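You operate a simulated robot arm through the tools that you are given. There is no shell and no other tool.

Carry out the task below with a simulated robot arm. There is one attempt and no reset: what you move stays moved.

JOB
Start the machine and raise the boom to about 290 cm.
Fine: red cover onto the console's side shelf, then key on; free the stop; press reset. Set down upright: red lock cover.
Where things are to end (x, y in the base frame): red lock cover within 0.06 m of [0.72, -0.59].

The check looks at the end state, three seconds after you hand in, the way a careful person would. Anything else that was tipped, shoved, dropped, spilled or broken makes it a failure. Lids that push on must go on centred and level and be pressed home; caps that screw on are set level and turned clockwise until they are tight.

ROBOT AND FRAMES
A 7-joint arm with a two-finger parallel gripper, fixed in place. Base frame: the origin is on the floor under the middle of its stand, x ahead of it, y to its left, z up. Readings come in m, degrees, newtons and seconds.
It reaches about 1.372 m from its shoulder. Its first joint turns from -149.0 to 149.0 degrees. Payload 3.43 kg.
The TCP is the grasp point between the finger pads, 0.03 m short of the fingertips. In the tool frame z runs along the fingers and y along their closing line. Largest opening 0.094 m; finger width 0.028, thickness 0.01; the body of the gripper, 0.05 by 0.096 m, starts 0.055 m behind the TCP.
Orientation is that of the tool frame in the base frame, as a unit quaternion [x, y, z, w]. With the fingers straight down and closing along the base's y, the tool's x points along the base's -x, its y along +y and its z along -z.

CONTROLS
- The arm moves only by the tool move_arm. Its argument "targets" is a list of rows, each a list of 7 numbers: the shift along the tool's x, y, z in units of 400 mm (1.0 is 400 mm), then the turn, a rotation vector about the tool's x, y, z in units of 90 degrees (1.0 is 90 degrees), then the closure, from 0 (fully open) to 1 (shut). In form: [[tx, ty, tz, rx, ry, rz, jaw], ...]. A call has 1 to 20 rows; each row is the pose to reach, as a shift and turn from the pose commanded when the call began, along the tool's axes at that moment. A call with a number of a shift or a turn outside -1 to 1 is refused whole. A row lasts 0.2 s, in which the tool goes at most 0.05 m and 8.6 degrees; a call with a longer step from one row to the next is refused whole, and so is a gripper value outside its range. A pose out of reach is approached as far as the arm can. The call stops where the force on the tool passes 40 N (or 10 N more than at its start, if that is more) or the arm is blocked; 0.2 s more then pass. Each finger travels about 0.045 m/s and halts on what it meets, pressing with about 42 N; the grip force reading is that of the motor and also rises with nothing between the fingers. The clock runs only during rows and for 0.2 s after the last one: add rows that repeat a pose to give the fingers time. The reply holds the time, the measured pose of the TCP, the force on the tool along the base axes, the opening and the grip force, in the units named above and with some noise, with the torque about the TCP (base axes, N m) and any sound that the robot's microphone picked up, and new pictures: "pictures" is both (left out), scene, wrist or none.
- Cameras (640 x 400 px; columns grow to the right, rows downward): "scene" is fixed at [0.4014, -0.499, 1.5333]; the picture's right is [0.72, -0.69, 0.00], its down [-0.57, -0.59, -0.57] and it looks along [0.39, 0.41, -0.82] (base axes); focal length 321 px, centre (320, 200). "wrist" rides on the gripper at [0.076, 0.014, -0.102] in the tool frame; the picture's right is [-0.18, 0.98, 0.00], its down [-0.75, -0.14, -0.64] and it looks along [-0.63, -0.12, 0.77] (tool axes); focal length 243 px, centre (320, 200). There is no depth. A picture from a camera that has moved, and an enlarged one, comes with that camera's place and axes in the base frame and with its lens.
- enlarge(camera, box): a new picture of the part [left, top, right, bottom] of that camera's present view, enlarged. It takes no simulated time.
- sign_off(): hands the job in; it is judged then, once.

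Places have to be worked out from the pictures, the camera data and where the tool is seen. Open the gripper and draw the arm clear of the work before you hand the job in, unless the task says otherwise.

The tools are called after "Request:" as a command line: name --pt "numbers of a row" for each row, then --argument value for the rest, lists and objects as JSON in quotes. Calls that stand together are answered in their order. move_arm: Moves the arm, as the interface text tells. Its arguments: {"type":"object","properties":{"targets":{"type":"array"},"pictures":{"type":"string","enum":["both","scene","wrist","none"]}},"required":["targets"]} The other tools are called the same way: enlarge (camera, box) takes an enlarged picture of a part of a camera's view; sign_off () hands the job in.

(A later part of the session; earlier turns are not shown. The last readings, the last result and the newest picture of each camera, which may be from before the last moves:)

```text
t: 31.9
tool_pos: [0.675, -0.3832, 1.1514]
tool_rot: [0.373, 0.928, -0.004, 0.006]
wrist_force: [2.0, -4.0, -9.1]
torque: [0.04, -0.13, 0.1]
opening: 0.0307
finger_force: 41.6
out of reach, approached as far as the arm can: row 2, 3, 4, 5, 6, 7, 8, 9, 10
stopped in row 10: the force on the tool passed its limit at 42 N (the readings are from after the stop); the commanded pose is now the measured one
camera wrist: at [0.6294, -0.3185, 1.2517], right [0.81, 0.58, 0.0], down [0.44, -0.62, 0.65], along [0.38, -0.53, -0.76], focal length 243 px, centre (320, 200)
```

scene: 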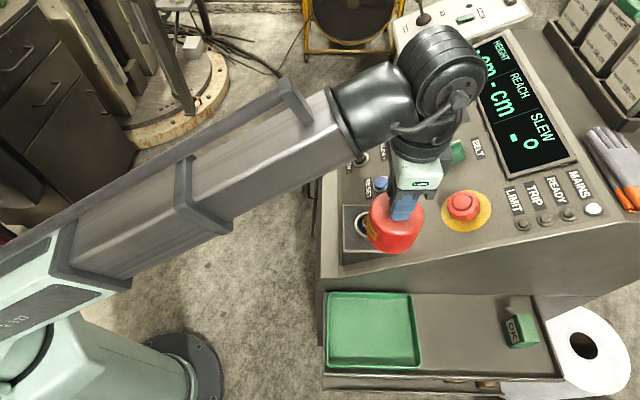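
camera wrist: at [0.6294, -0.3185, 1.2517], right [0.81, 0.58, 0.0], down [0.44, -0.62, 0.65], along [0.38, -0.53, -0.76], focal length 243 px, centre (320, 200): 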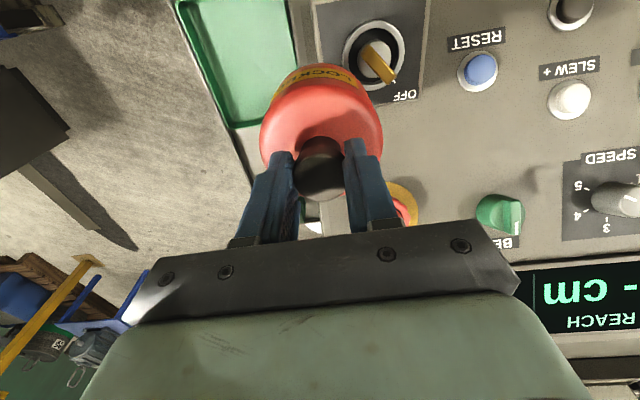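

The cover is still held, and the key (pointing at OFF) is exposed. I go a little lower to get away from the reach limit and slide clear of the panel's side edge.

Request:
move_arm --pt "-0.001 -0.005 0.012 0 0.002 0 1" --pt "-0.002 -0.015 0.03 0 0.004 0 1" --pt "-0.004 -0.03 0.05 0 0.006 0 1" --pt "-0.006 -0.05 0.065 0 0.009 0 1" --pt "-0.008 -0.07 0.08 0 0.009 0 1" --pt "-0.01 -0.09 0.09 0 0.009 0 1" --pt "-0.012 -0.11 0.091 0 0.009 0 1" --pt "-0.014 -0.13 0.091 0 0.009 0 1" --pt "-0.016 -0.15 0.091 0 0.009 0 1" --pt "-0.017 -0.168 0.091 0 0.009 0 1" --pt "-0.0175 -0.182 0.091 0 0.009 0 1" --pictures "scene"

```text
t: 34.3
tool_pos: [0.6303, -0.4409, 1.1154]
tool_rot: [0.374, 0.928, -0.002, -0.001]
wrist_force: [0.3, -0.6, -2.4]
torque: [0.04, 0.01, 0.04]
opening: 0.0309
finger_force: 41.4
```

scene: 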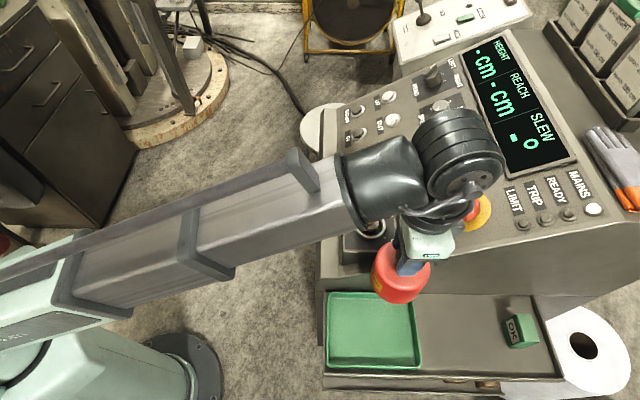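

Clear of the panel edge. Now I move over the free part of the shelf, to about (0.72,-0.59).

Request:
move_arm --pt "-0.01 -0.004 0.002 0 0 0 1" --pt "-0.03 -0.01 0.005 0 0 0 1" --pt "-0.06 -0.018 0.009 0 0 0 1" --pt "-0.09 -0.026 0.013 0 0 0 1" --pt "-0.12 -0.034 0.017 0 0 0 1" --pt "-0.15 -0.042 0.021 0 0 0 1" --pt "-0.18 -0.05 0.025 0 0 0 1" --pt "-0.21 -0.058 0.028 0 0 0 1" --pt "-0.24 -0.066 0.031 0 0 0 1" --pt "-0.27 -0.074 0.034 0 0 0 1" --pt "-0.3 -0.082 0.038 0 0 0 1" --pt "-0.33 -0.09 0.042 0 0 0 1" --pt "-0.36 -0.098 0.045 0 0 0 1" --pt "-0.39 -0.106 0.048 0 0 0 1" --pt "-0.41 -0.111 0.05 0 0 0 1" --pt "-0.42 -0.1135 0.05 0 0 0 1"

```text
t: 37.7
tool_pos: [0.7184, -0.5908, 1.0946]
tool_rot: [0.374, 0.928, 0.0, -0.001]
wrist_force: [0.1, 0.0, -1.2]
torque: [-0.01, -0.02, 0.0]
opening: 0.0307
finger_force: 42.4
camera wrist: at [0.6745, -0.5263, 1.1968], right [0.81, 0.58, 0.0], down [0.45, -0.62, 0.64], along [0.37, -0.52, -0.77], focal length 243 px, centre (320, 200)
```

scene: 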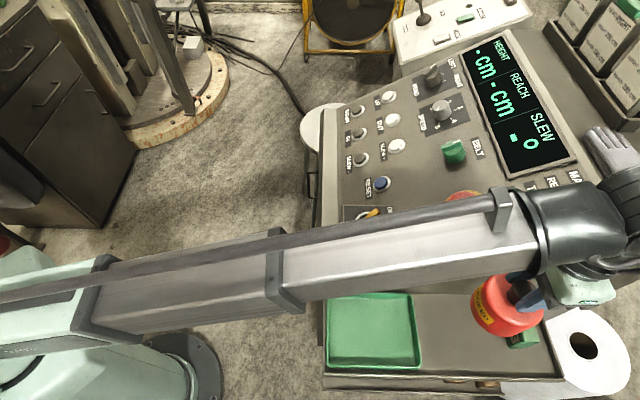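
wrist: 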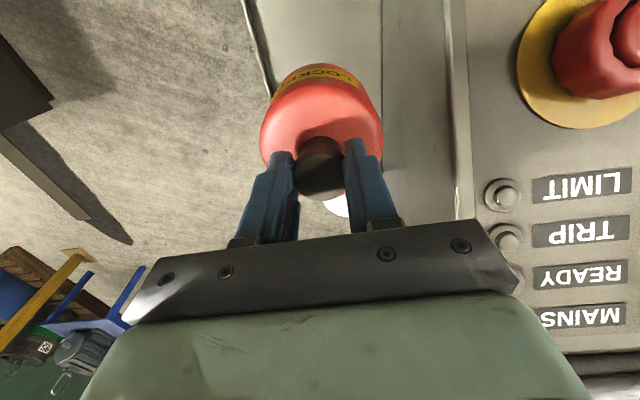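

The cover hangs over the free shelf area at (0.718,-0.591), and the forearm is well above the console. I descend to ~2 cm above the expected shelf contact.

Request:
move_arm --pt "0 0 0.01 0 0 0 1" --pt "0 0 0.03 0 0 0 1" --pt "0 0 0.06 0 0 0 1" --pt "0 0 0.09 0 0 0 1" --pt "0 0 0.12 0 0 0 1" --pt "0 0 0.15 0 0 0 1" --pt "0 0 0.18 0 0 0 1" --pt "0 0 0.21 0 0 0 1" --pt "0 0 0.24 0 0 0 1" --pt "0 0 0.27 0 0 0 1" --pt "0 0 0.3 0 0 0 1" --pt "0 0 0.33 0 0 0 1" --pt "0 0 0.355 0 0 0 1" --pt "0 0 0.37 0 0 0 1"

```text
t: 40.7
tool_pos: [0.7181, -0.5899, 0.9468]
tool_rot: [0.374, 0.927, -0.001, -0.002]
wrist_force: [-0.7, -0.4, -1.6]
torque: [0.01, 0.01, -0.03]
opening: 0.0309
finger_force: 41.6
camera wrist: at [0.6735, -0.5273, 1.0488], right [0.81, 0.58, 0.0], down [0.45, -0.62, 0.64], along [0.37, -0.52, -0.77], focal length 243 px, centre (320, 200)
```

scene: 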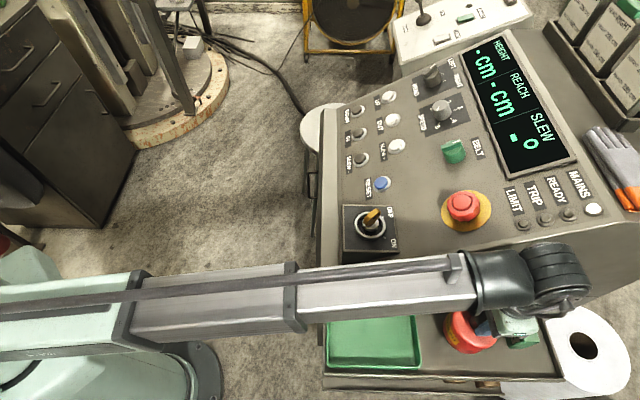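
wrist: 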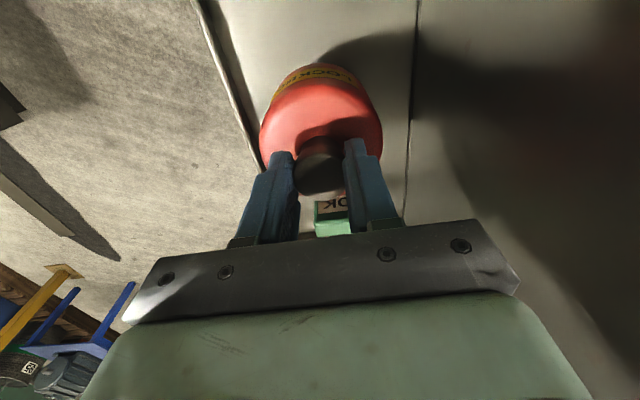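

Plenty of room before the OK block. I lower at 2 mm per row, watching for contact force.

Request:
move_arm --pt "0 0 0.005 0 0 0 1" --pt "0 0 0.01 0 0 0 1" --pt "0 0 0.015 0 0 0 1" --pt "0 0 0.02 0 0 0 1" --pt "0 0 0.025 0 0 0 1" --pt "0 0 0.03 0 0 0 1" --pictures "none"

```text
t: 42.1
tool_pos: [0.7184, -0.5918, 0.9344]
tool_rot: [0.374, 0.927, -0.002, -0.001]
wrist_force: [-0.2, -0.7, -1.5]
torque: [0.02, 0.02, 0.0]
opening: 0.0307
finger_force: 41.8
```

Request:
move_arm --pt "0 0 0.004 0 0 0 1" --pt "0 0 0.008 0 0 0 1" --pt "0 0 0.012 0 0 0 1" --pt "0 0 0.016 0 0 0 1" --pictures "wrist"

```text
t: 43.1
tool_pos: [0.7195, -0.5903, 0.9289]
tool_rot: [0.374, 0.928, -0.002, -0.001]
wrist_force: [-0.1, 0.8, -1.4]
torque: [0.01, -0.01, 0.01]
opening: 0.0309
finger_force: 42.3
camera wrist: at [0.6747, -0.527, 1.03], right [0.81, 0.58, 0.0], down [0.45, -0.62, 0.64], along [0.37, -0.52, -0.77], focal length 243 px, centre (320, 200)
```

wrist: 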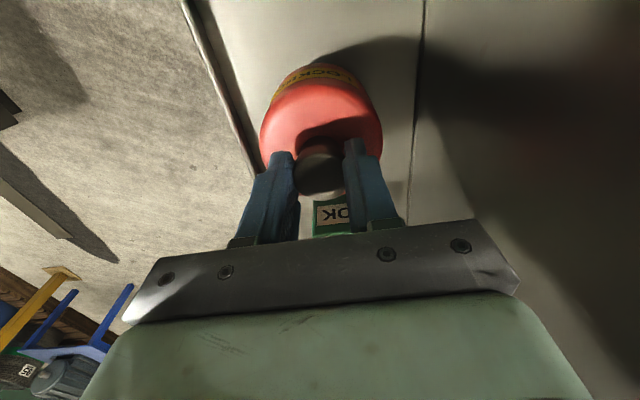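

No contact yet at z≈0.928; I keep lowering in small steps.

Request:
move_arm --pt "0 0 0.004 0 0 0 1" --pt "0 0 0.008 0 0 0 1" --pt "0 0 0.012 0 0 0 1" --pt "0 0 0.016 0 0 0 1" --pictures "none"

```text
t: 44.1
tool_pos: [0.7185, -0.59, 0.9222]
tool_rot: [0.374, 0.928, -0.001, -0.002]
wrist_force: [0.8, -0.2, -2.0]
torque: [0.03, 0.0, 0.02]
opening: 0.031
finger_force: 41.7
```

Request:
move_arm --pt "0 0 0.004 0 0 0 1" --pt "0 0 0.008 0 0 0 1" --pt "0 0 0.012 0 0 0 1" --pictures "none"

```text
t: 44.9
tool_pos: [0.7194, -0.5908, 0.9183]
tool_rot: [0.374, 0.928, -0.002, -0.001]
wrist_force: [-0.4, 0.5, -1.9]
torque: [0.04, 0.02, 0.0]
opening: 0.0307
finger_force: 42.0
```

Request:
move_arm --pt "0 0 0.004 0 0 0 1" --pt "0 0 0.008 0 0 0 1" --pt "0 0 0.012 0 0 0 1" --pictures "both"

Request:
enlarge --camera "wrist" --box '[220, 30, 430, 240]'

```text
t: 45.7
tool_pos: [0.7178, -0.5914, 0.9128]
tool_rot: [0.373, 0.928, -0.002, 0.0]
wrist_force: [0.1, -0.5, -0.9]
torque: [0.01, -0.02, -0.01]
opening: 0.0309
finger_force: 42.1
camera wrist: at [0.6737, -0.527, 1.0151], right [0.81, 0.58, 0.0], down [0.45, -0.62, 0.64], along [0.37, -0.52, -0.77], focal length 243 px, centre (320, 200)
```

scene: 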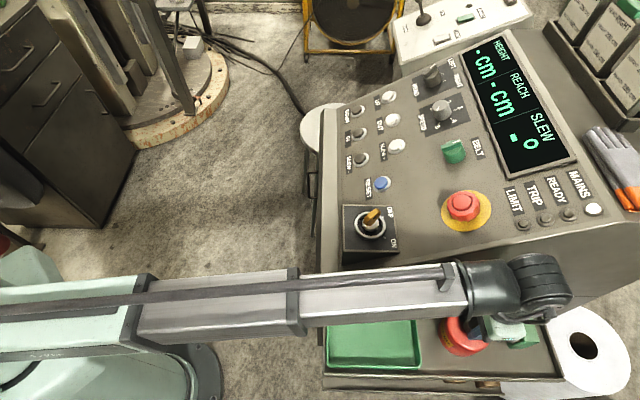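
wrist: 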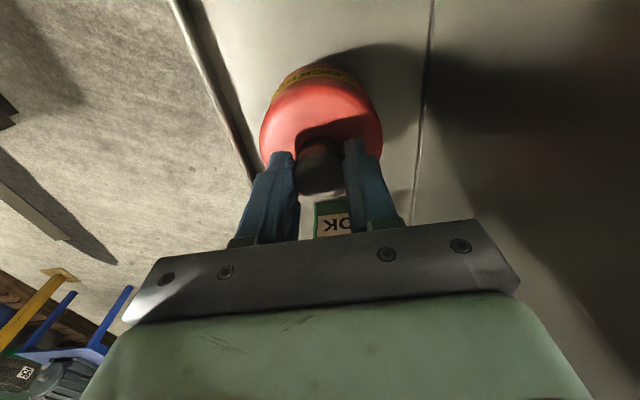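

```text
1.90 times, centred on (325, 135) of wrist
camera zoom: at [0.6737, -0.527, 1.0151], right [0.81, 0.58, 0.0], down [0.45, -0.62, 0.64], along [0.37, -0.52, -0.77], focal length 462 px, centre (310, 324)
```

zoom: 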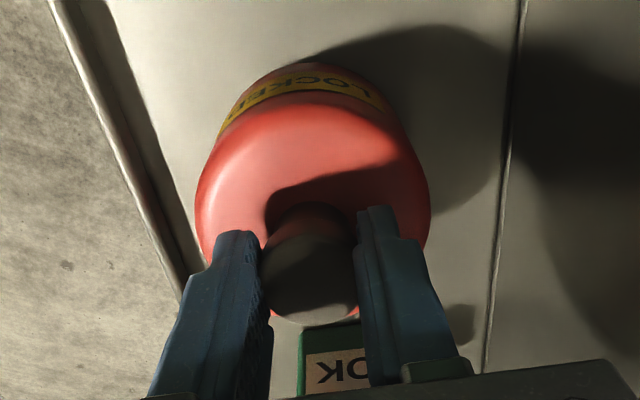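

Probably only millimetres remain. I keep lowering 1.2 mm per row.

Request:
move_arm --pt "0 0 0.003 0 0 0 1" --pt "0 0 0.006 0 0 0 1" --pt "0 0 0.009 0 0 0 1" --pictures "none"

```text
t: 46.5
tool_pos: [0.7181, -0.5894, 0.9097]
tool_rot: [0.374, 0.928, -0.002, -0.001]
wrist_force: [1.1, -0.1, -2.6]
torque: [0.01, 0.01, 0.03]
opening: 0.031
finger_force: 42.1
```

Request:
move_arm --pt "0 0 0.003 0 0 0 1" --pt "0 0 0.006 0 0 0 1" --pt "0 0 0.009 0 0 0 1" --pt "0 0 0.012 0 0 0 1" --pictures "none"

```text
t: 47.5
tool_pos: [0.7169, -0.5896, 0.9055]
tool_rot: [0.373, 0.928, -0.002, 0.0]
wrist_force: [-1.2, -2.8, 30.4]
torque: [0.2, -0.37, 0.01]
opening: 0.0308
finger_force: 42.0
```

Contact: 30 N upward, so the cover stands on the shelf. I ease up 2 mm and open the fingers.

Request:
move_arm --pt "0 0 -0.003 0 0 0 1" --pt "0 0 -0.005 0 0 0 1" --pt "0 0 -0.005 0 0 0 0.5" --pt "0 0 -0.005 0 0 0 0" --pt "0 0 -0.005 0 0 0 0" --pt "0 0 -0.005 0 0 0 0" --pt "0 0 -0.005 0 0 0 0" --pt "0 0 -0.005 0 0 0 0"

```text
t: 49.3
tool_pos: [0.7183, -0.5904, 0.9064]
tool_rot: [0.374, 0.927, -0.001, 0.0]
wrist_force: [-0.1, 0.4, 0.3]
torque: [0.01, 0.0, -0.01]
opening: 0.0938
finger_force: 0.1
camera wrist: at [0.6738, -0.5263, 1.0079], right [0.81, 0.58, 0.0], down [0.45, -0.62, 0.64], along [0.37, -0.52, -0.77], focal length 243 px, centre (320, 200)
```

scene: 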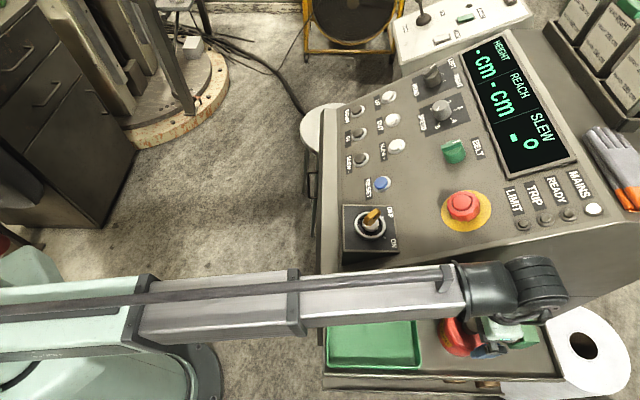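
wrist: 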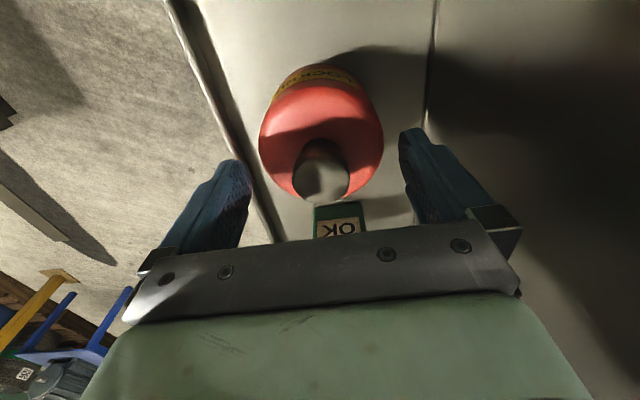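

The cover is released and standing on the shelf. I raise straight up and look at the key in the scene view.

Request:
move_arm --pt "0 0 -0.015 0 0 0 0" --pt "0 0 -0.04 0 0 0 0" --pt "0 0 -0.07 0 0 0 0" --pt "0 0 -0.1 0 0 0 0" --pt "0 0 -0.13 0 0 0 0" --pt "0 0 -0.16 0 0 0 0" --pt "0 0 -0.19 0 0 0 0" --pt "0 0 -0.22 0 0 0 0" --pt "0 0 -0.25 0 0 0 0" --pt "0 0 -0.28 0 0 0 0" --pt "0 0 -0.31 0 0 0 0" --pt "0 0 -0.34 0 0 0 0" --pt "0 0 -0.37 0 0 0 0" --pt "0 0 -0.4 0 0 0 0" --pt "0 0 -0.43 0 0 0 0" --pt "0 0 -0.46 0 0 0 0"

Request:
enlarge --camera "scene" --box '[335, 170, 435, 270]'

Request:
enlarge --camera "scene" --box '[430, 160, 530, 260]'

```text
t: 52.7
tool_pos: [0.7197, -0.5917, 1.091]
tool_rot: [0.373, 0.928, -0.001, -0.001]
wrist_force: [-0.1, 0.1, -0.5]
torque: [0.02, -0.01, 0.02]
opening: 0.0941
finger_force: 0.0
camera wrist: at [0.6741, -0.5267, 1.1924], right [0.81, 0.58, 0.0], down [0.45, -0.62, 0.64], along [0.37, -0.52, -0.77], focal length 243 px, centre (320, 200)
```

scene: 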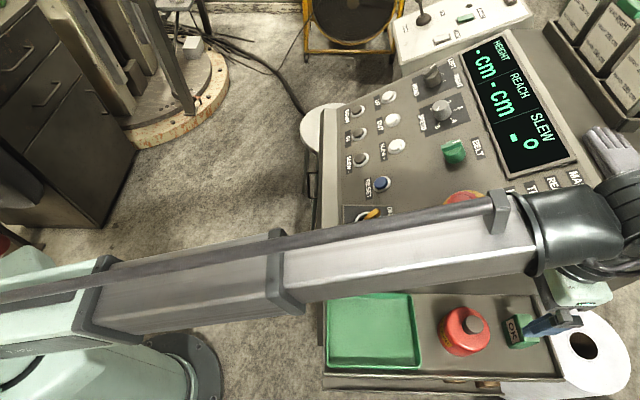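
wrist: 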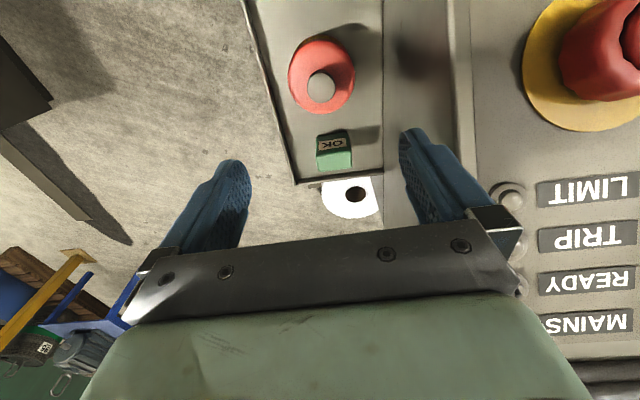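

```text
4.00 times, centred on (385, 220) of scene
camera zoom: at [0.4014, -0.499, 1.5333], right [0.72, -0.69, 0.0], down [-0.57, -0.59, -0.57], along [0.39, 0.41, -0.82], focal length 1285 px, centre (60, 120)
```

zoom: 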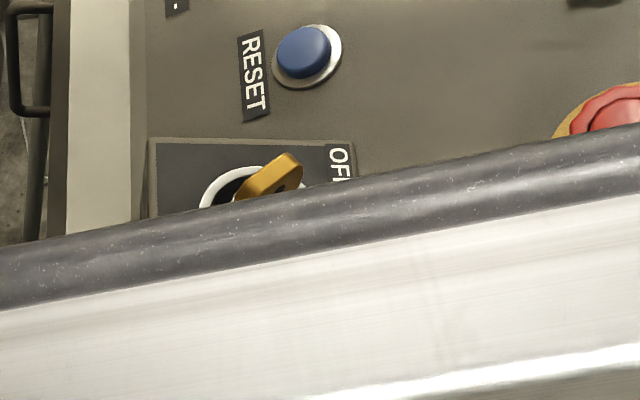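

```text
4.00 times, centred on (480, 210) of scene
camera zoom: at [0.4014, -0.499, 1.5333], right [0.72, -0.69, 0.0], down [-0.57, -0.59, -0.57], along [0.39, 0.41, -0.82], focal length 1285 px, centre (-320, 160)
```

zoom: 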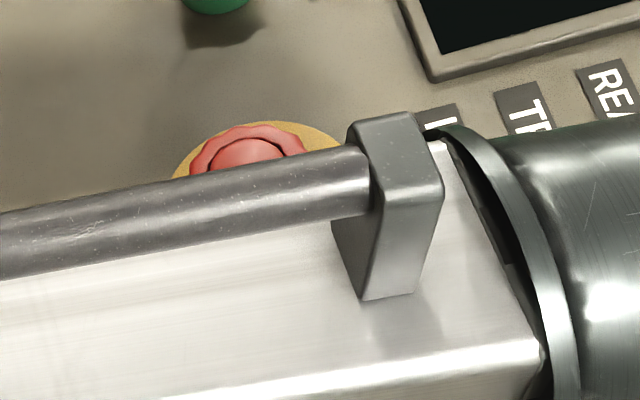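

The cover stands upright on the shelf. Now I swing back over the panel toward the key for a close wrist view.

Request:
move_arm --pt "0.008 0.007 -0.01 0 0 0 0" --pt "0.024 0.021 -0.03 0 0 0 0" --pt "0.048 0.043 -0.05 0 0 0 0" --pt "0.078 0.07 -0.07 0 0 0 0" --pt "0.108 0.097 -0.085 0 0 0 0" --pt "0.138 0.124 -0.0975 0 0 0 0" --pt "0.168 0.151 -0.0975 0 0 0 0" --pt "0.198 0.178 -0.0975 0 0 0 0" --pt "0.228 0.205 -0.0975 0 0 0 0" --pt "0.258 0.232 -0.0975 0 0 0 0" --pt "0.288 0.259 -0.0975 0 0 0 0" --pt "0.318 0.286 -0.0975 0 0 0 0" --pt "0.348 0.313 -0.0975 0 0 0 0" --pt "0.378 0.34 -0.0975 0 0 0 0" --pt "0.408 0.366 -0.0975 0 0 0 0" --pt "0.436 0.391 -0.0975 0 0 0 0" --pt "0.46 0.413 -0.0975 0 0 0 0" --pt "0.478 0.429 -0.0975 0 0 0 0" --pt "0.488 0.438 -0.0975 0 0 0 0"

Request:
enlarge --camera "wrist" --box '[230, 10, 410, 150]'

Request:
enlarge --camera "scene" --box '[335, 170, 435, 270]'

```text
t: 56.7
tool_pos: [0.6998, -0.3265, 1.13]
tool_rot: [0.373, 0.928, -0.001, 0.0]
wrist_force: [0.1, 0.5, 0.4]
torque: [-0.03, 0.02, -0.01]
opening: 0.094
finger_force: 0.1
camera wrist: at [0.6557, -0.2636, 1.2307], right [0.81, 0.58, 0.0], down [0.45, -0.62, 0.64], along [0.37, -0.52, -0.77], focal length 243 px, centre (320, 200)
```

scene: 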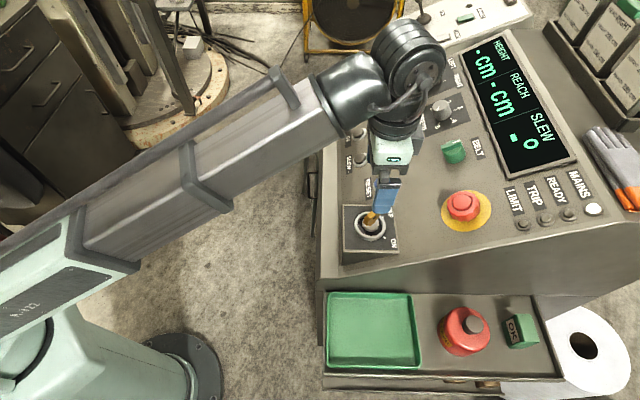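
wrist: 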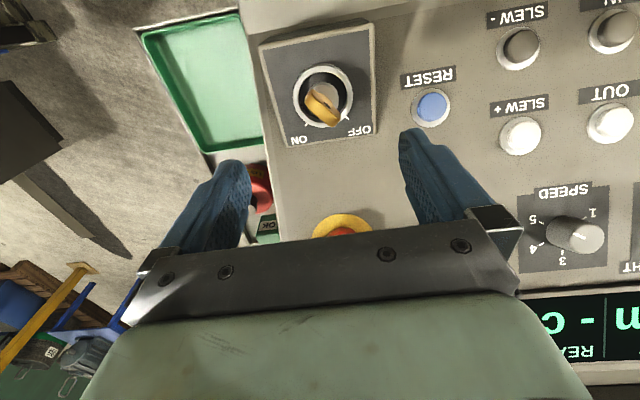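

```text
2.86 times, centred on (320, 80) of wrist
camera zoom: at [0.6557, -0.2636, 1.2307], right [0.81, 0.58, 0.0], down [0.45, -0.62, 0.64], along [0.37, -0.52, -0.77], focal length 693 px, centre (320, 543)
```

zoom: 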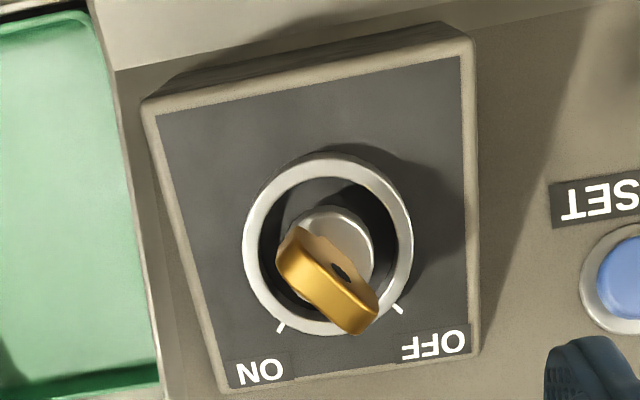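

```text
4.00 times, centred on (385, 220) of scene
camera zoom: at [0.4014, -0.499, 1.5333], right [0.72, -0.69, 0.0], down [-0.57, -0.59, -0.57], along [0.39, 0.41, -0.82], focal length 1285 px, centre (60, 120)
```

zoom: 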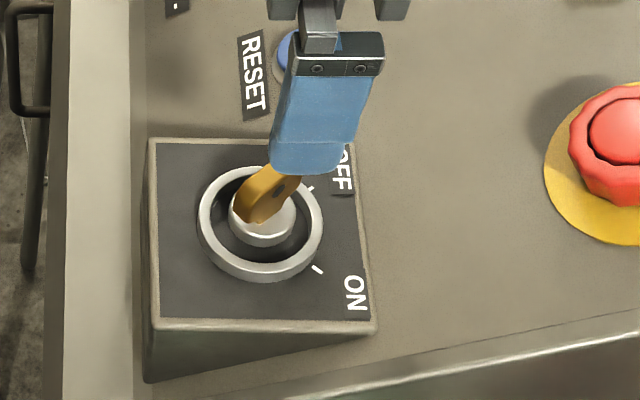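

Now I see the lock: ticks about ±38° either side of the up-panel direction, with the brass key pointing at OFF. I rotate the tool about +38° (CCW) so the fingers will close across the key's flat bow.

Request:
move_arm --pt "0.002 0.001 0 0 0 -0.02 0" --pt "0.004 0.002 0 0 0 -0.042 0" --pt "0.004 0.002 0 0 0 -0.064 0" --pt "0.004 0.002 0 0 0 -0.086 0" --pt "0.004 0.002 0 0 0 -0.108 0" --pt "0.004 0.002 0 0 0 -0.13 0" --pt "0.004 0.002 0 0 0 -0.152 0" --pt "0.004 0.002 0 0 0 -0.174 0" --pt "0.004 0.002 0 0 0 -0.196 0" --pt "0.004 0.002 0 0 0 -0.218 0" --pt "0.004 0.002 0 0 0 -0.24 0" --pt "0.004 0.002 0 0 0 -0.262 0" --pt "0.004 0.002 0 0 0 -0.284 0" --pt "0.004 0.002 0 0 0 -0.306 0" --pt "0.004 0.002 0 0 0 -0.328 0" --pt "0.004 0.002 0 0 0 -0.35 0" --pt "0.004 0.002 0 0 0 -0.372 0" --pt "0.004 0.002 0 0 0 -0.392 0" --pt "0.004 0.002 0 0 0 -0.41 0" --pt "0.004 0.002 0 0 0 -0.422 0"

Request:
enlarge --camera "wrist" --box '[240, 10, 400, 170]'

Request:
enlarge --camera "scene" --box '[335, 170, 435, 270]'

```text
t: 58.7
tool_pos: [0.6999, -0.3269, 1.1302]
tool_rot: [0.23, 0.973, -0.002, 0.0]
wrist_force: [0.7, -3.4, -4.2]
torque: [0.28, -0.2, 0.24]
opening: 0.094
finger_force: 0.1
stopped in row 10: the force on the tool passed its limit at 42 N (the readings are from after the stop); the commanded pose is now the measured one
camera wrist: at [0.6386, -0.2795, 1.2308], right [0.6, 0.8, 0.0], down [0.61, -0.46, 0.64], along [0.51, -0.39, -0.77], focal length 243 px, centre (320, 200)
```

scene: 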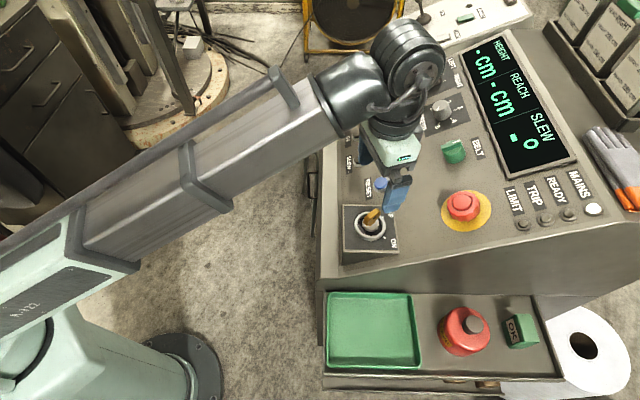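
wrist: 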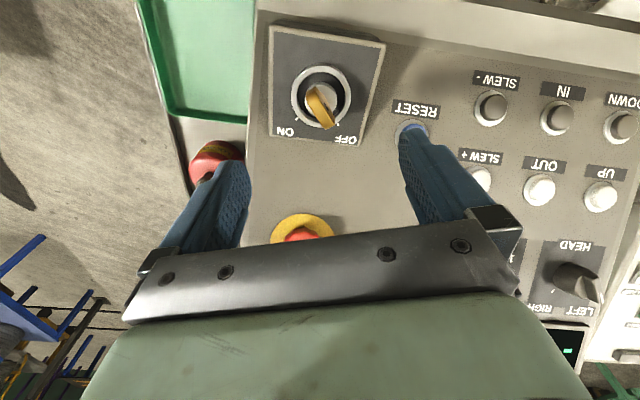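

```text
2.50 times, centred on (320, 90) of wrist
camera zoom: at [0.6386, -0.2795, 1.2308], right [0.6, 0.8, 0.0], down [0.61, -0.46, 0.64], along [0.51, -0.39, -0.77], focal length 606 px, centre (320, 475)
```

zoom: 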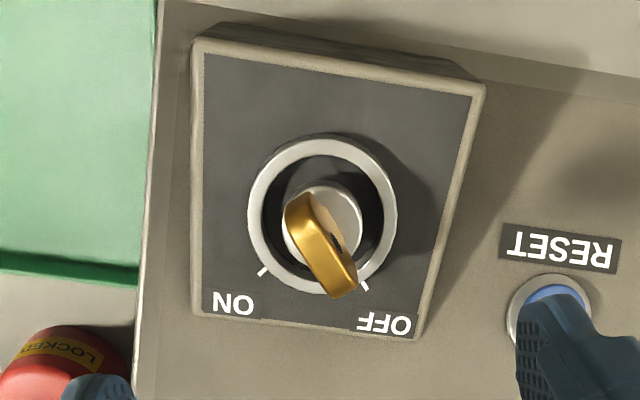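

```text
4.00 times, centred on (385, 220) of scene
camera zoom: at [0.4014, -0.499, 1.5333], right [0.72, -0.69, 0.0], down [-0.57, -0.59, -0.57], along [0.39, 0.41, -0.82], focal length 1285 px, centre (60, 120)
```

zoom: 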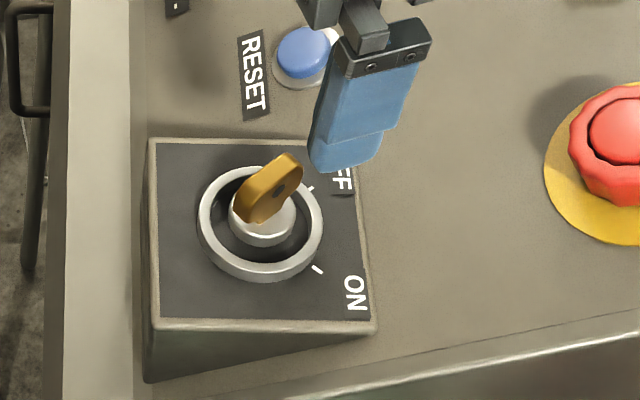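

A force transient stopped the turn midway (17° done). I finish the remaining ~20.5° more slowly at ~1° per row.

Request:
move_arm --pt "0 0 0 0 0 -0.006 0" --pt "0 0 0 0 0 -0.016 0" --pt "0 0 0 0 0 -0.028 0" --pt "0 0 0 0 0 -0.04 0" --pt "0 0 0 0 0 -0.052 0" --pt "0 0 0 0 0 -0.064 0" --pt "0 0 0 0 0 -0.076 0" --pt "0 0 0 0 0 -0.088 0" --pt "0 0 0 0 0 -0.1 0" --pt "0 0 0 0 0 -0.112 0" --pt "0 0 0 0 0 -0.124 0" --pt "0 0 0 0 0 -0.136 0" --pt "0 0 0 0 0 -0.148 0" --pt "0 0 0 0 0 -0.16 0" --pt "0 0 0 0 0 -0.172 0" --pt "0 0 0 0 0 -0.184 0" --pt "0 0 0 0 0 -0.196 0" --pt "0 0 0 0 0 -0.208 0" --pt "0 0 0 0 0 -0.22 0" --pt "0 0 0 0 0 -0.228 0"

Request:
enlarge --camera "wrist" --box '[240, 10, 400, 170]'

Request:
enlarge --camera "scene" --box '[345, 180, 405, 240]'

```text
t: 60.4
tool_pos: [0.7013, -0.328, 1.1299]
tool_rot: [0.172, 0.985, -0.003, 0.002]
wrist_force: [2.4, -4.4, -9.3]
torque: [0.22, -0.21, 0.16]
opening: 0.0939
finger_force: 0.1
stopped in row 8: the force on the tool passed its limit at 42 N (the readings are from after the stop); the commanded pose is now the measured one
camera wrist: at [0.6341, -0.288, 1.2311], right [0.51, 0.86, 0.0], down [0.66, -0.38, 0.65], along [0.56, -0.33, -0.76], focal length 243 px, centre (320, 200)
```

scene: 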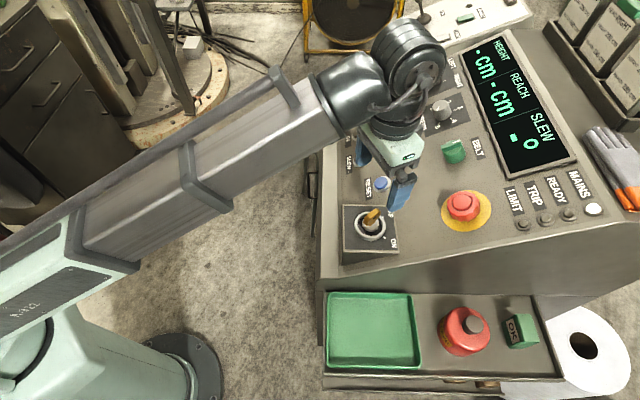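
wrist: 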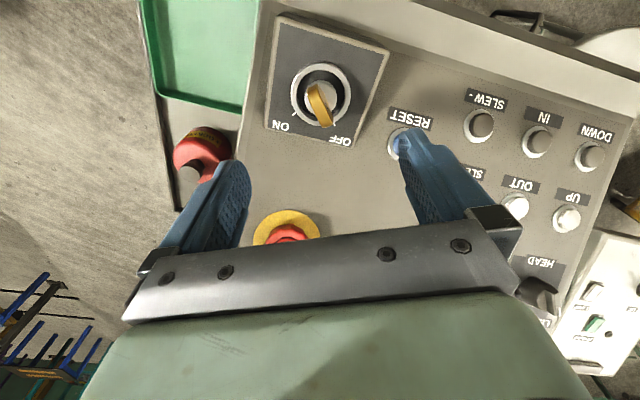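

```text
2.50 times, centred on (320, 90) of wrist
camera zoom: at [0.6341, -0.288, 1.2311], right [0.51, 0.86, 0.0], down [0.66, -0.38, 0.65], along [0.56, -0.33, -0.76], focal length 606 px, centre (320, 475)
```

zoom: 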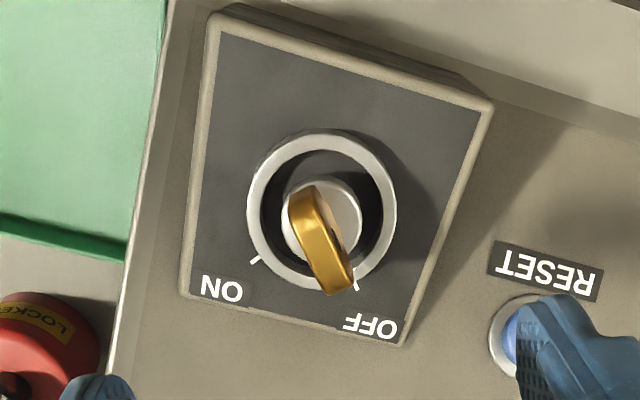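

```text
6.67 times, centred on (375, 210) of scene
camera zoom: at [0.4014, -0.499, 1.5333], right [0.72, -0.69, 0.0], down [-0.57, -0.59, -0.57], along [0.39, 0.41, -0.82], focal length 2142 px, centre (-47, 133)
```

zoom: 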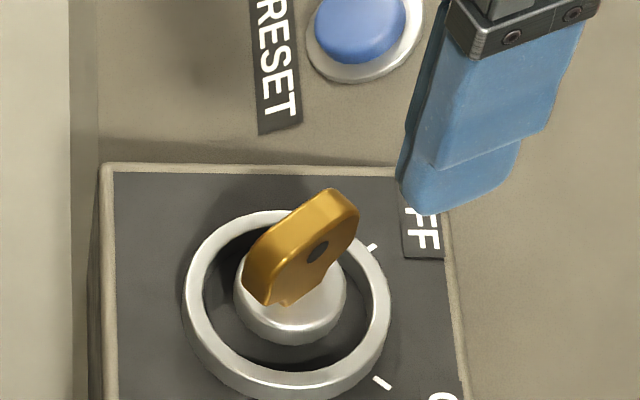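

The transients seem tied to working high near the arm's reach limit. The key is at about (0.702,-0.328) with its bow ~38° toward OFF; I descend to z≈1.05 first, then finish the turn there.

Request:
move_arm --pt "0 0 0.01 0 0 0 0" --pt "0 0 0.03 0 0 0 0" --pt "0 0 0.055 0 0 0 0" --pt "0 0 0.08 0 0 0 0" --pt "0 0 0.105 0 0 0 0" --pt "0 0 0.13 0 0 0 0" --pt "0 0 0.155 0 0 0 0" --pt "0 0 0.175 0 0 0 0" --pt "0 0 0.1875 0 0 0 0" --pt "0 0 0.1875 0 0 -0.006 0" --pt "0 0 0.1875 0 0 -0.018 0" --pt "0 0 0.1875 0 0 -0.034 0" --pt "0 0 0.1875 0 0 -0.05 0" --pt "0 0 0.1875 0 0 -0.066 0" --pt "0 0 0.1875 0 0 -0.082 0" --pt "0 0 0.1875 0 0 -0.098 0" --pt "0 0 0.1875 0 0 -0.114 0" --pt "0 0 0.1875 0 0 -0.13 0" --pt "0 0 0.1875 0 0 -0.146 0" --pt "0 0 0.1875 0 0 -0.156 0"

Request:
enlarge --camera "wrist" --box '[220, 50, 420, 230]'

Request:
enlarge --camera "scene" --box '[345, 170, 425, 250]'

```text
t: 64.6
tool_pos: [0.6999, -0.3284, 1.0547]
tool_rot: [0.051, 0.999, -0.001, 0.001]
wrist_force: [-0.5, -0.6, -0.4]
torque: [0.01, 0.01, -0.02]
opening: 0.0939
finger_force: 0.1
camera wrist: at [0.6266, -0.3057, 1.1561], right [0.28, 0.96, 0.0], down [0.73, -0.21, 0.64], along [0.62, -0.18, -0.76], focal length 243 px, centre (320, 200)
```

scene: 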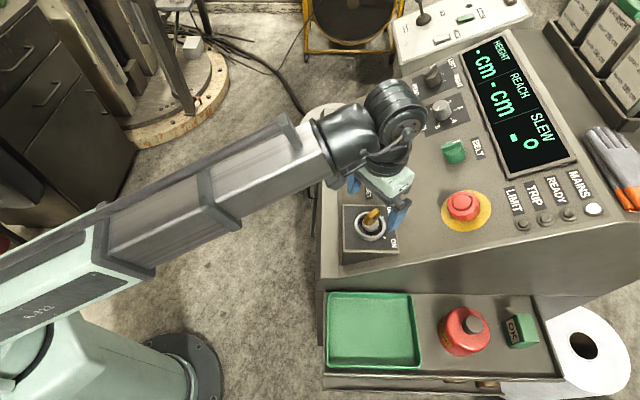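
wrist: 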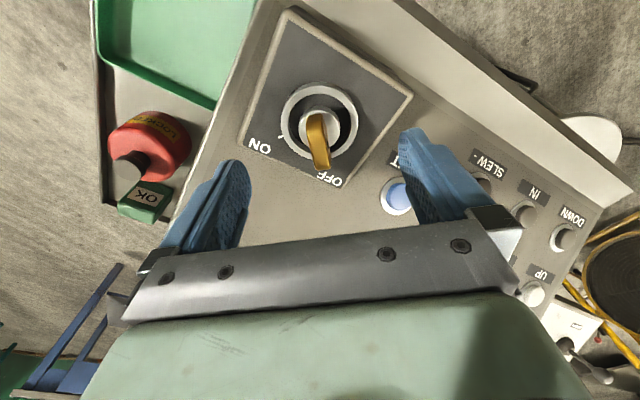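

```text
2.22 times, centred on (320, 140) of wrist
camera zoom: at [0.6266, -0.3057, 1.1561], right [0.28, 0.96, 0.0], down [0.73, -0.21, 0.64], along [0.62, -0.18, -0.76], focal length 539 px, centre (320, 333)
```

zoom: 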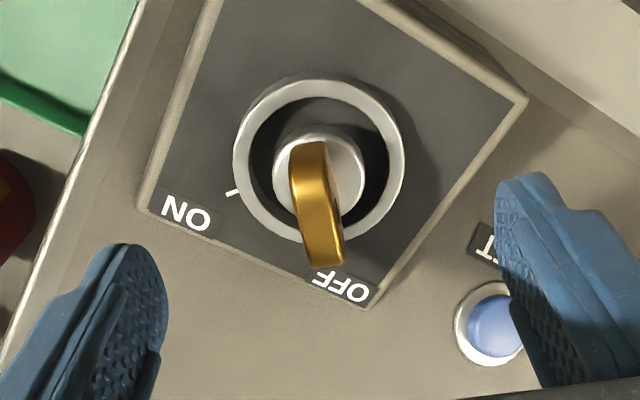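

```text
5.00 times, centred on (385, 210) of scene
camera zoom: at [0.4014, -0.499, 1.5333], right [0.72, -0.69, 0.0], down [-0.57, -0.59, -0.57], along [0.39, 0.41, -0.82], focal length 1607 px, centre (-5, 150)
```

zoom: 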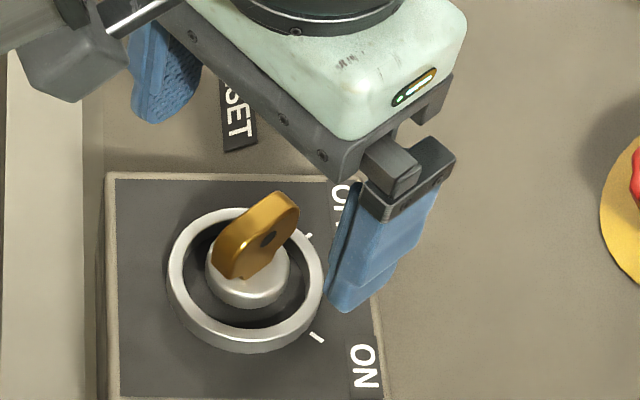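

Aligned: the key bow is centred under the TCP and within 3° of the finger plane. I trim the yaw, descend so the tips straddle the bow above the ring, and close.

Request:
move_arm --pt "0 -0.001 0.008 0 0 0.006 0" --pt "0 -0.003 0.025 0 0 0.014 0" --pt "0 -0.003 0.045 0 0 0.022 0" --pt "0 -0.003 0.065 0 0 0.028 0" --pt "0 -0.003 0.085 0 0 0.028 0" --pt "0 -0.003 0.1 0 0 0.028 0" --pt "0 -0.003 0.107 0 0 0.028 0" --pt "0 -0.003 0.107 0 0 0.028 0.4" --pt "0 -0.003 0.107 0 0 0.028 0.8" --pt "0 -0.003 0.107 0 0 0.028 1" --pt "0 -0.003 0.107 0 0 0.028 1" --pt "0 -0.003 0.107 0 0 0.028 1" --pt "0 -0.003 0.107 0 0 0.028 1" --pt "0 -0.003 0.107 0 0 0.028 1"

Request:
enlarge --camera "wrist" --box '[220, 50, 420, 230]'

Request:
enlarge --camera "scene" --box '[345, 170, 425, 250]'

```text
t: 67.6
tool_pos: [0.7006, -0.3295, 1.0118]
tool_rot: [0.072, 0.997, -0.002, 0.002]
wrist_force: [-0.4, -6.9, 12.2]
torque: [0.84, 0.19, 0.01]
opening: 0.0121
finger_force: 45.3
camera wrist: at [0.6274, -0.3038, 1.1137], right [0.32, 0.95, 0.0], down [0.72, -0.25, 0.65], along [0.61, -0.21, -0.76], focal length 243 px, centre (320, 200)
```

scene: 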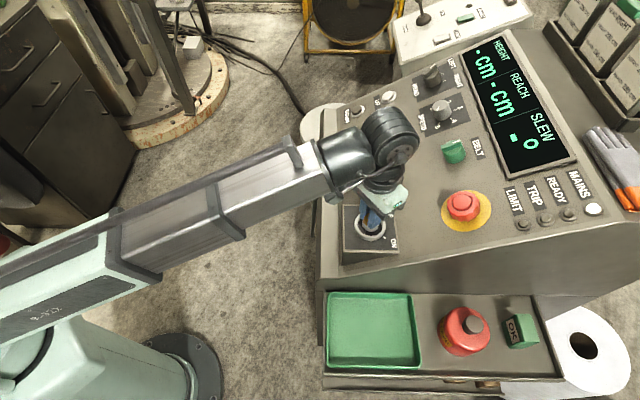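
wrist: 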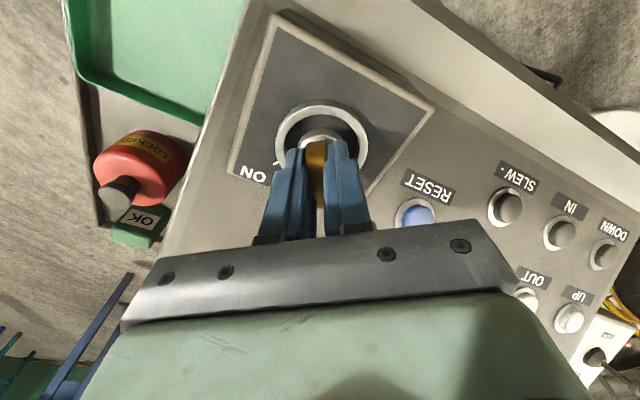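

```text
2.22 times, centred on (320, 140) of wrist
camera zoom: at [0.6274, -0.3038, 1.1137], right [0.32, 0.95, 0.0], down [0.72, -0.25, 0.65], along [0.61, -0.21, -0.76], focal length 539 px, centre (320, 333)
```

zoom: 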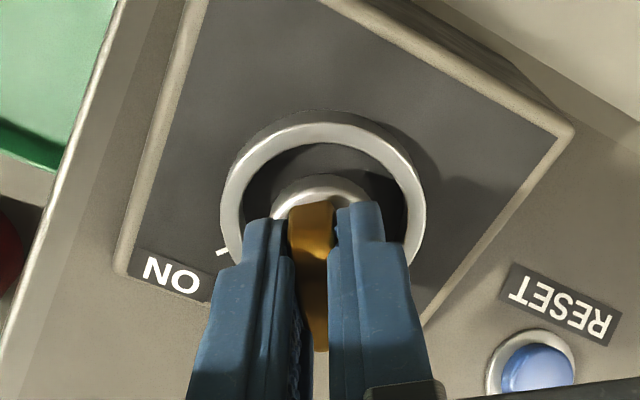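

```text
5.00 times, centred on (385, 210) of scene
camera zoom: at [0.4014, -0.499, 1.5333], right [0.72, -0.69, 0.0], down [-0.57, -0.59, -0.57], along [0.39, 0.41, -0.82], focal length 1607 px, centre (-5, 150)
```

zoom: 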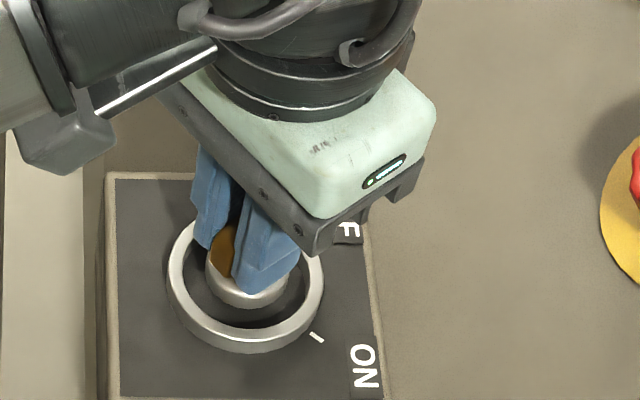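

The key is gripped (12 mm opening). I turn clockwise toward ON, first ~30° slowly.

Request:
move_arm --pt "0 0 0 0 0 0.008 1" --pt "0 0 0 0 0 0.02 1" --pt "0 0 0 0 0 0.036 1" --pt "0 0 0 0 0 0.052 1" --pt "0 0 0 0 0 0.068 1" --pt "0 0 0 0 0 0.084 1" --pt "0 0 0 0 0 0.1 1" --pt "0 0 0 0 0 0.116 1" --pt "0 0 0 0 0 0.132 1" --pt "0 0 0 0 0 0.148 1" --pt "0 0 0 0 0 0.164 1" --pt "0 0 0 0 0 0.18 1" --pt "0 0 0 0 0 0.196 1" --pt "0 0 0 0 0 0.212 1" --pt "0 0 0 0 0 0.228 1" --pt "0 0 0 0 0 0.244 1" --pt "0 0 0 0 0 0.26 1" --pt "0 0 0 0 0 0.276 1" --pt "0 0 0 0 0 0.292 1" --pt "0 0 0 0 0 0.308 1"

Request:
enlarge --camera "scene" --box '[345, 170, 425, 250]'

```text
t: 71.8
tool_pos: [0.702, -0.3275, 1.0121]
tool_rot: [0.309, 0.951, 0.0, 0.003]
wrist_force: [19.1, 18.8, 17.5]
torque: [0.08, -0.13, 0.13]
opening: 0.0121
finger_force: 44.8
camera wrist: at [0.648, -0.2708, 1.1136], right [0.73, 0.69, 0.0], down [0.52, -0.56, 0.65], along [0.44, -0.47, -0.76], focal length 243 px, centre (320, 200)
```

scene: 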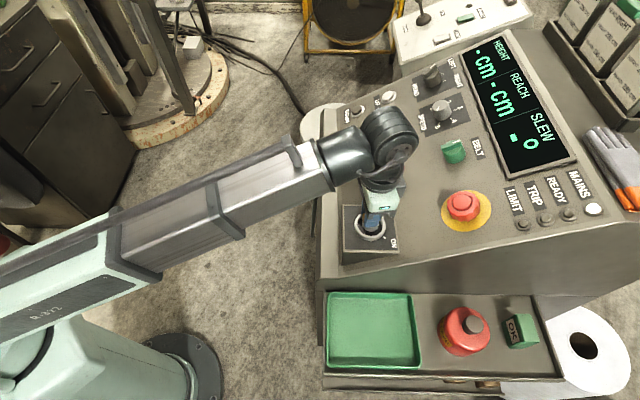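
wrist: 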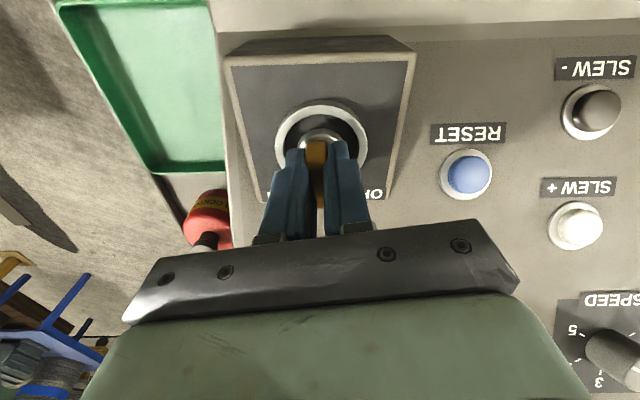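

```text
5.00 times, centred on (385, 210) of scene
camera zoom: at [0.4014, -0.499, 1.5333], right [0.72, -0.69, 0.0], down [-0.57, -0.59, -0.57], along [0.39, 0.41, -0.82], focal length 1607 px, centre (-5, 150)
```

zoom: 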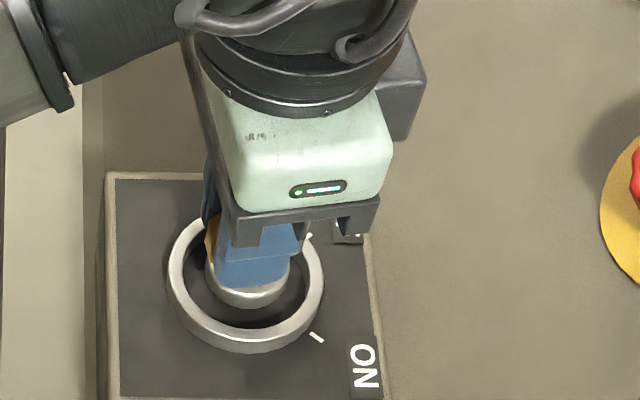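

The key turns with the fingers, but a side load of ~27 N (toward +left) and 17 N upward has built up. I shift 2 mm that way and up slightly to relieve it.

Request:
move_arm --pt "0 0.0025 -0.002 0 0 0 1" --pt "0 0.005 -0.004 0 0 0 1" --pt "0 0.005 -0.004 0 0 0 1" --pictures "none"

```text
t: 72.6
tool_pos: [0.7018, -0.3281, 1.0128]
tool_rot: [0.308, 0.951, -0.003, 0.0]
wrist_force: [7.5, 9.9, -17.1]
torque: [-0.01, -1.44, 0.07]
opening: 0.0121
finger_force: 44.9
```

Request:
move_arm --pt "0 0.002 0.001 0 0 0 1" --pt "0 0.004 0.002 0 0 0 1" --pt "0 0.004 0.002 0 0 0 1" --pictures "none"

```text
t: 73.4
tool_pos: [0.7011, -0.3273, 1.011]
tool_rot: [0.31, 0.951, -0.003, 0.0]
wrist_force: [-7.3, -9.0, -21.0]
torque: [0.76, -0.48, -0.04]
opening: 0.0121
finger_force: 45.1
```

Request:
move_arm --pt "0 -0.001 0.001 0 0 0 1" --pt "0 -0.002 0.0025 0 0 0 1" --pt "0 -0.002 0.0025 0 0 0 1" --pictures "none"

```text
t: 74.2
tool_pos: [0.7008, -0.3267, 1.0133]
tool_rot: [0.309, 0.951, -0.001, 0.001]
wrist_force: [-15.1, -9.0, -4.4]
torque: [1.24, 0.88, -0.05]
opening: 0.0119
finger_force: 45.1
```

Loads shift erratically, which suggests my grip point is ~5 mm off the key's axis along the bow. I loosen the fingers briefly, slide 5 mm along the bow, and re-grip.

Request:
move_arm --pt "0 0 0 0 0 0 0.65" --pt "0 0 0 0 0 0 0.65" --pt "0 0 0 0 0 0 0.65" --pt "-0.004 0 0 0 0 0 0.65" --pt "-0.008 0 0 0 0 0 0.65" --pt "-0.0125 0 0 0 0 0 0.65" --pt "-0.0125 0 0 0 0 0 0.65"

Request:
enlarge --camera "wrist" --box '[220, 50, 420, 230]'

Request:
enlarge --camera "scene" --box '[345, 170, 425, 250]'

```text
t: 75.8
tool_pos: [0.707, -0.3301, 1.0135]
tool_rot: [0.31, 0.951, -0.001, 0.001]
wrist_force: [0.8, -0.5, -0.3]
torque: [0.02, -0.02, 0.01]
opening: 0.033
finger_force: 0.2
camera wrist: at [0.6535, -0.2732, 1.1138], right [0.73, 0.69, 0.0], down [0.53, -0.55, 0.65], along [0.44, -0.47, -0.76], focal length 243 px, centre (320, 200)
```

scene: 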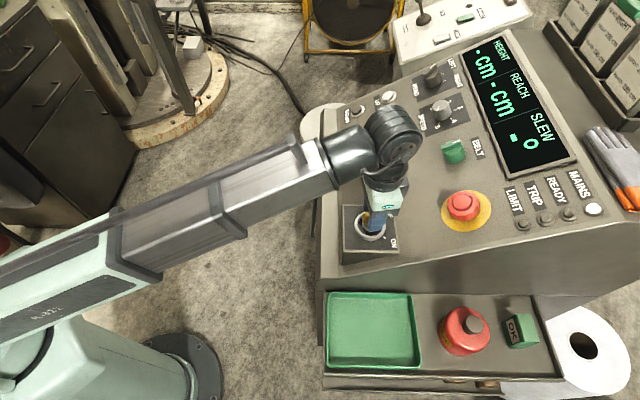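
wrist: 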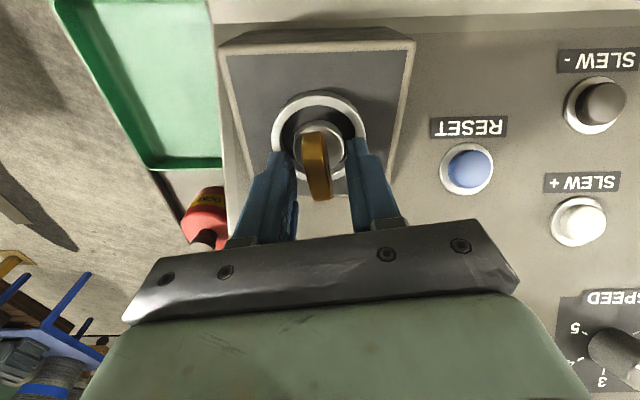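

```text
2.22 times, centred on (320, 140) of wrist
camera zoom: at [0.6535, -0.2732, 1.1138], right [0.73, 0.69, 0.0], down [0.53, -0.55, 0.65], along [0.44, -0.47, -0.76], focal length 539 px, centre (320, 333)
```

zoom: 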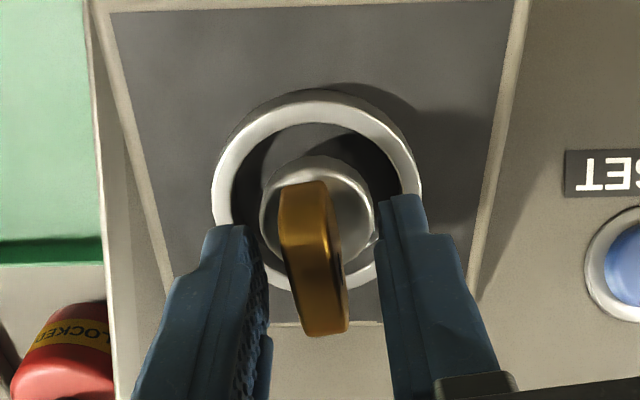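

```text
5.00 times, centred on (385, 210) of scene
camera zoom: at [0.4014, -0.499, 1.5333], right [0.72, -0.69, 0.0], down [-0.57, -0.59, -0.57], along [0.39, 0.41, -0.82], focal length 1607 px, centre (-5, 150)
```

zoom: 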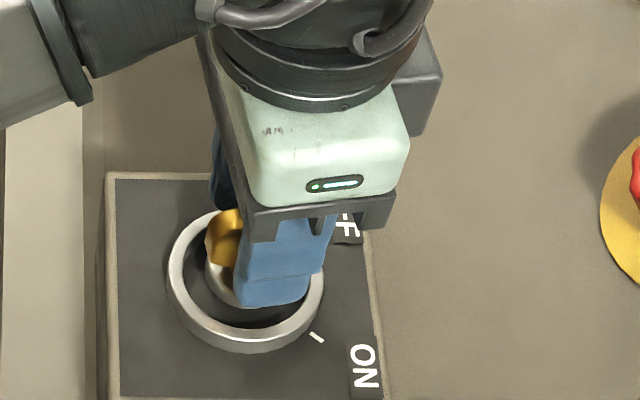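

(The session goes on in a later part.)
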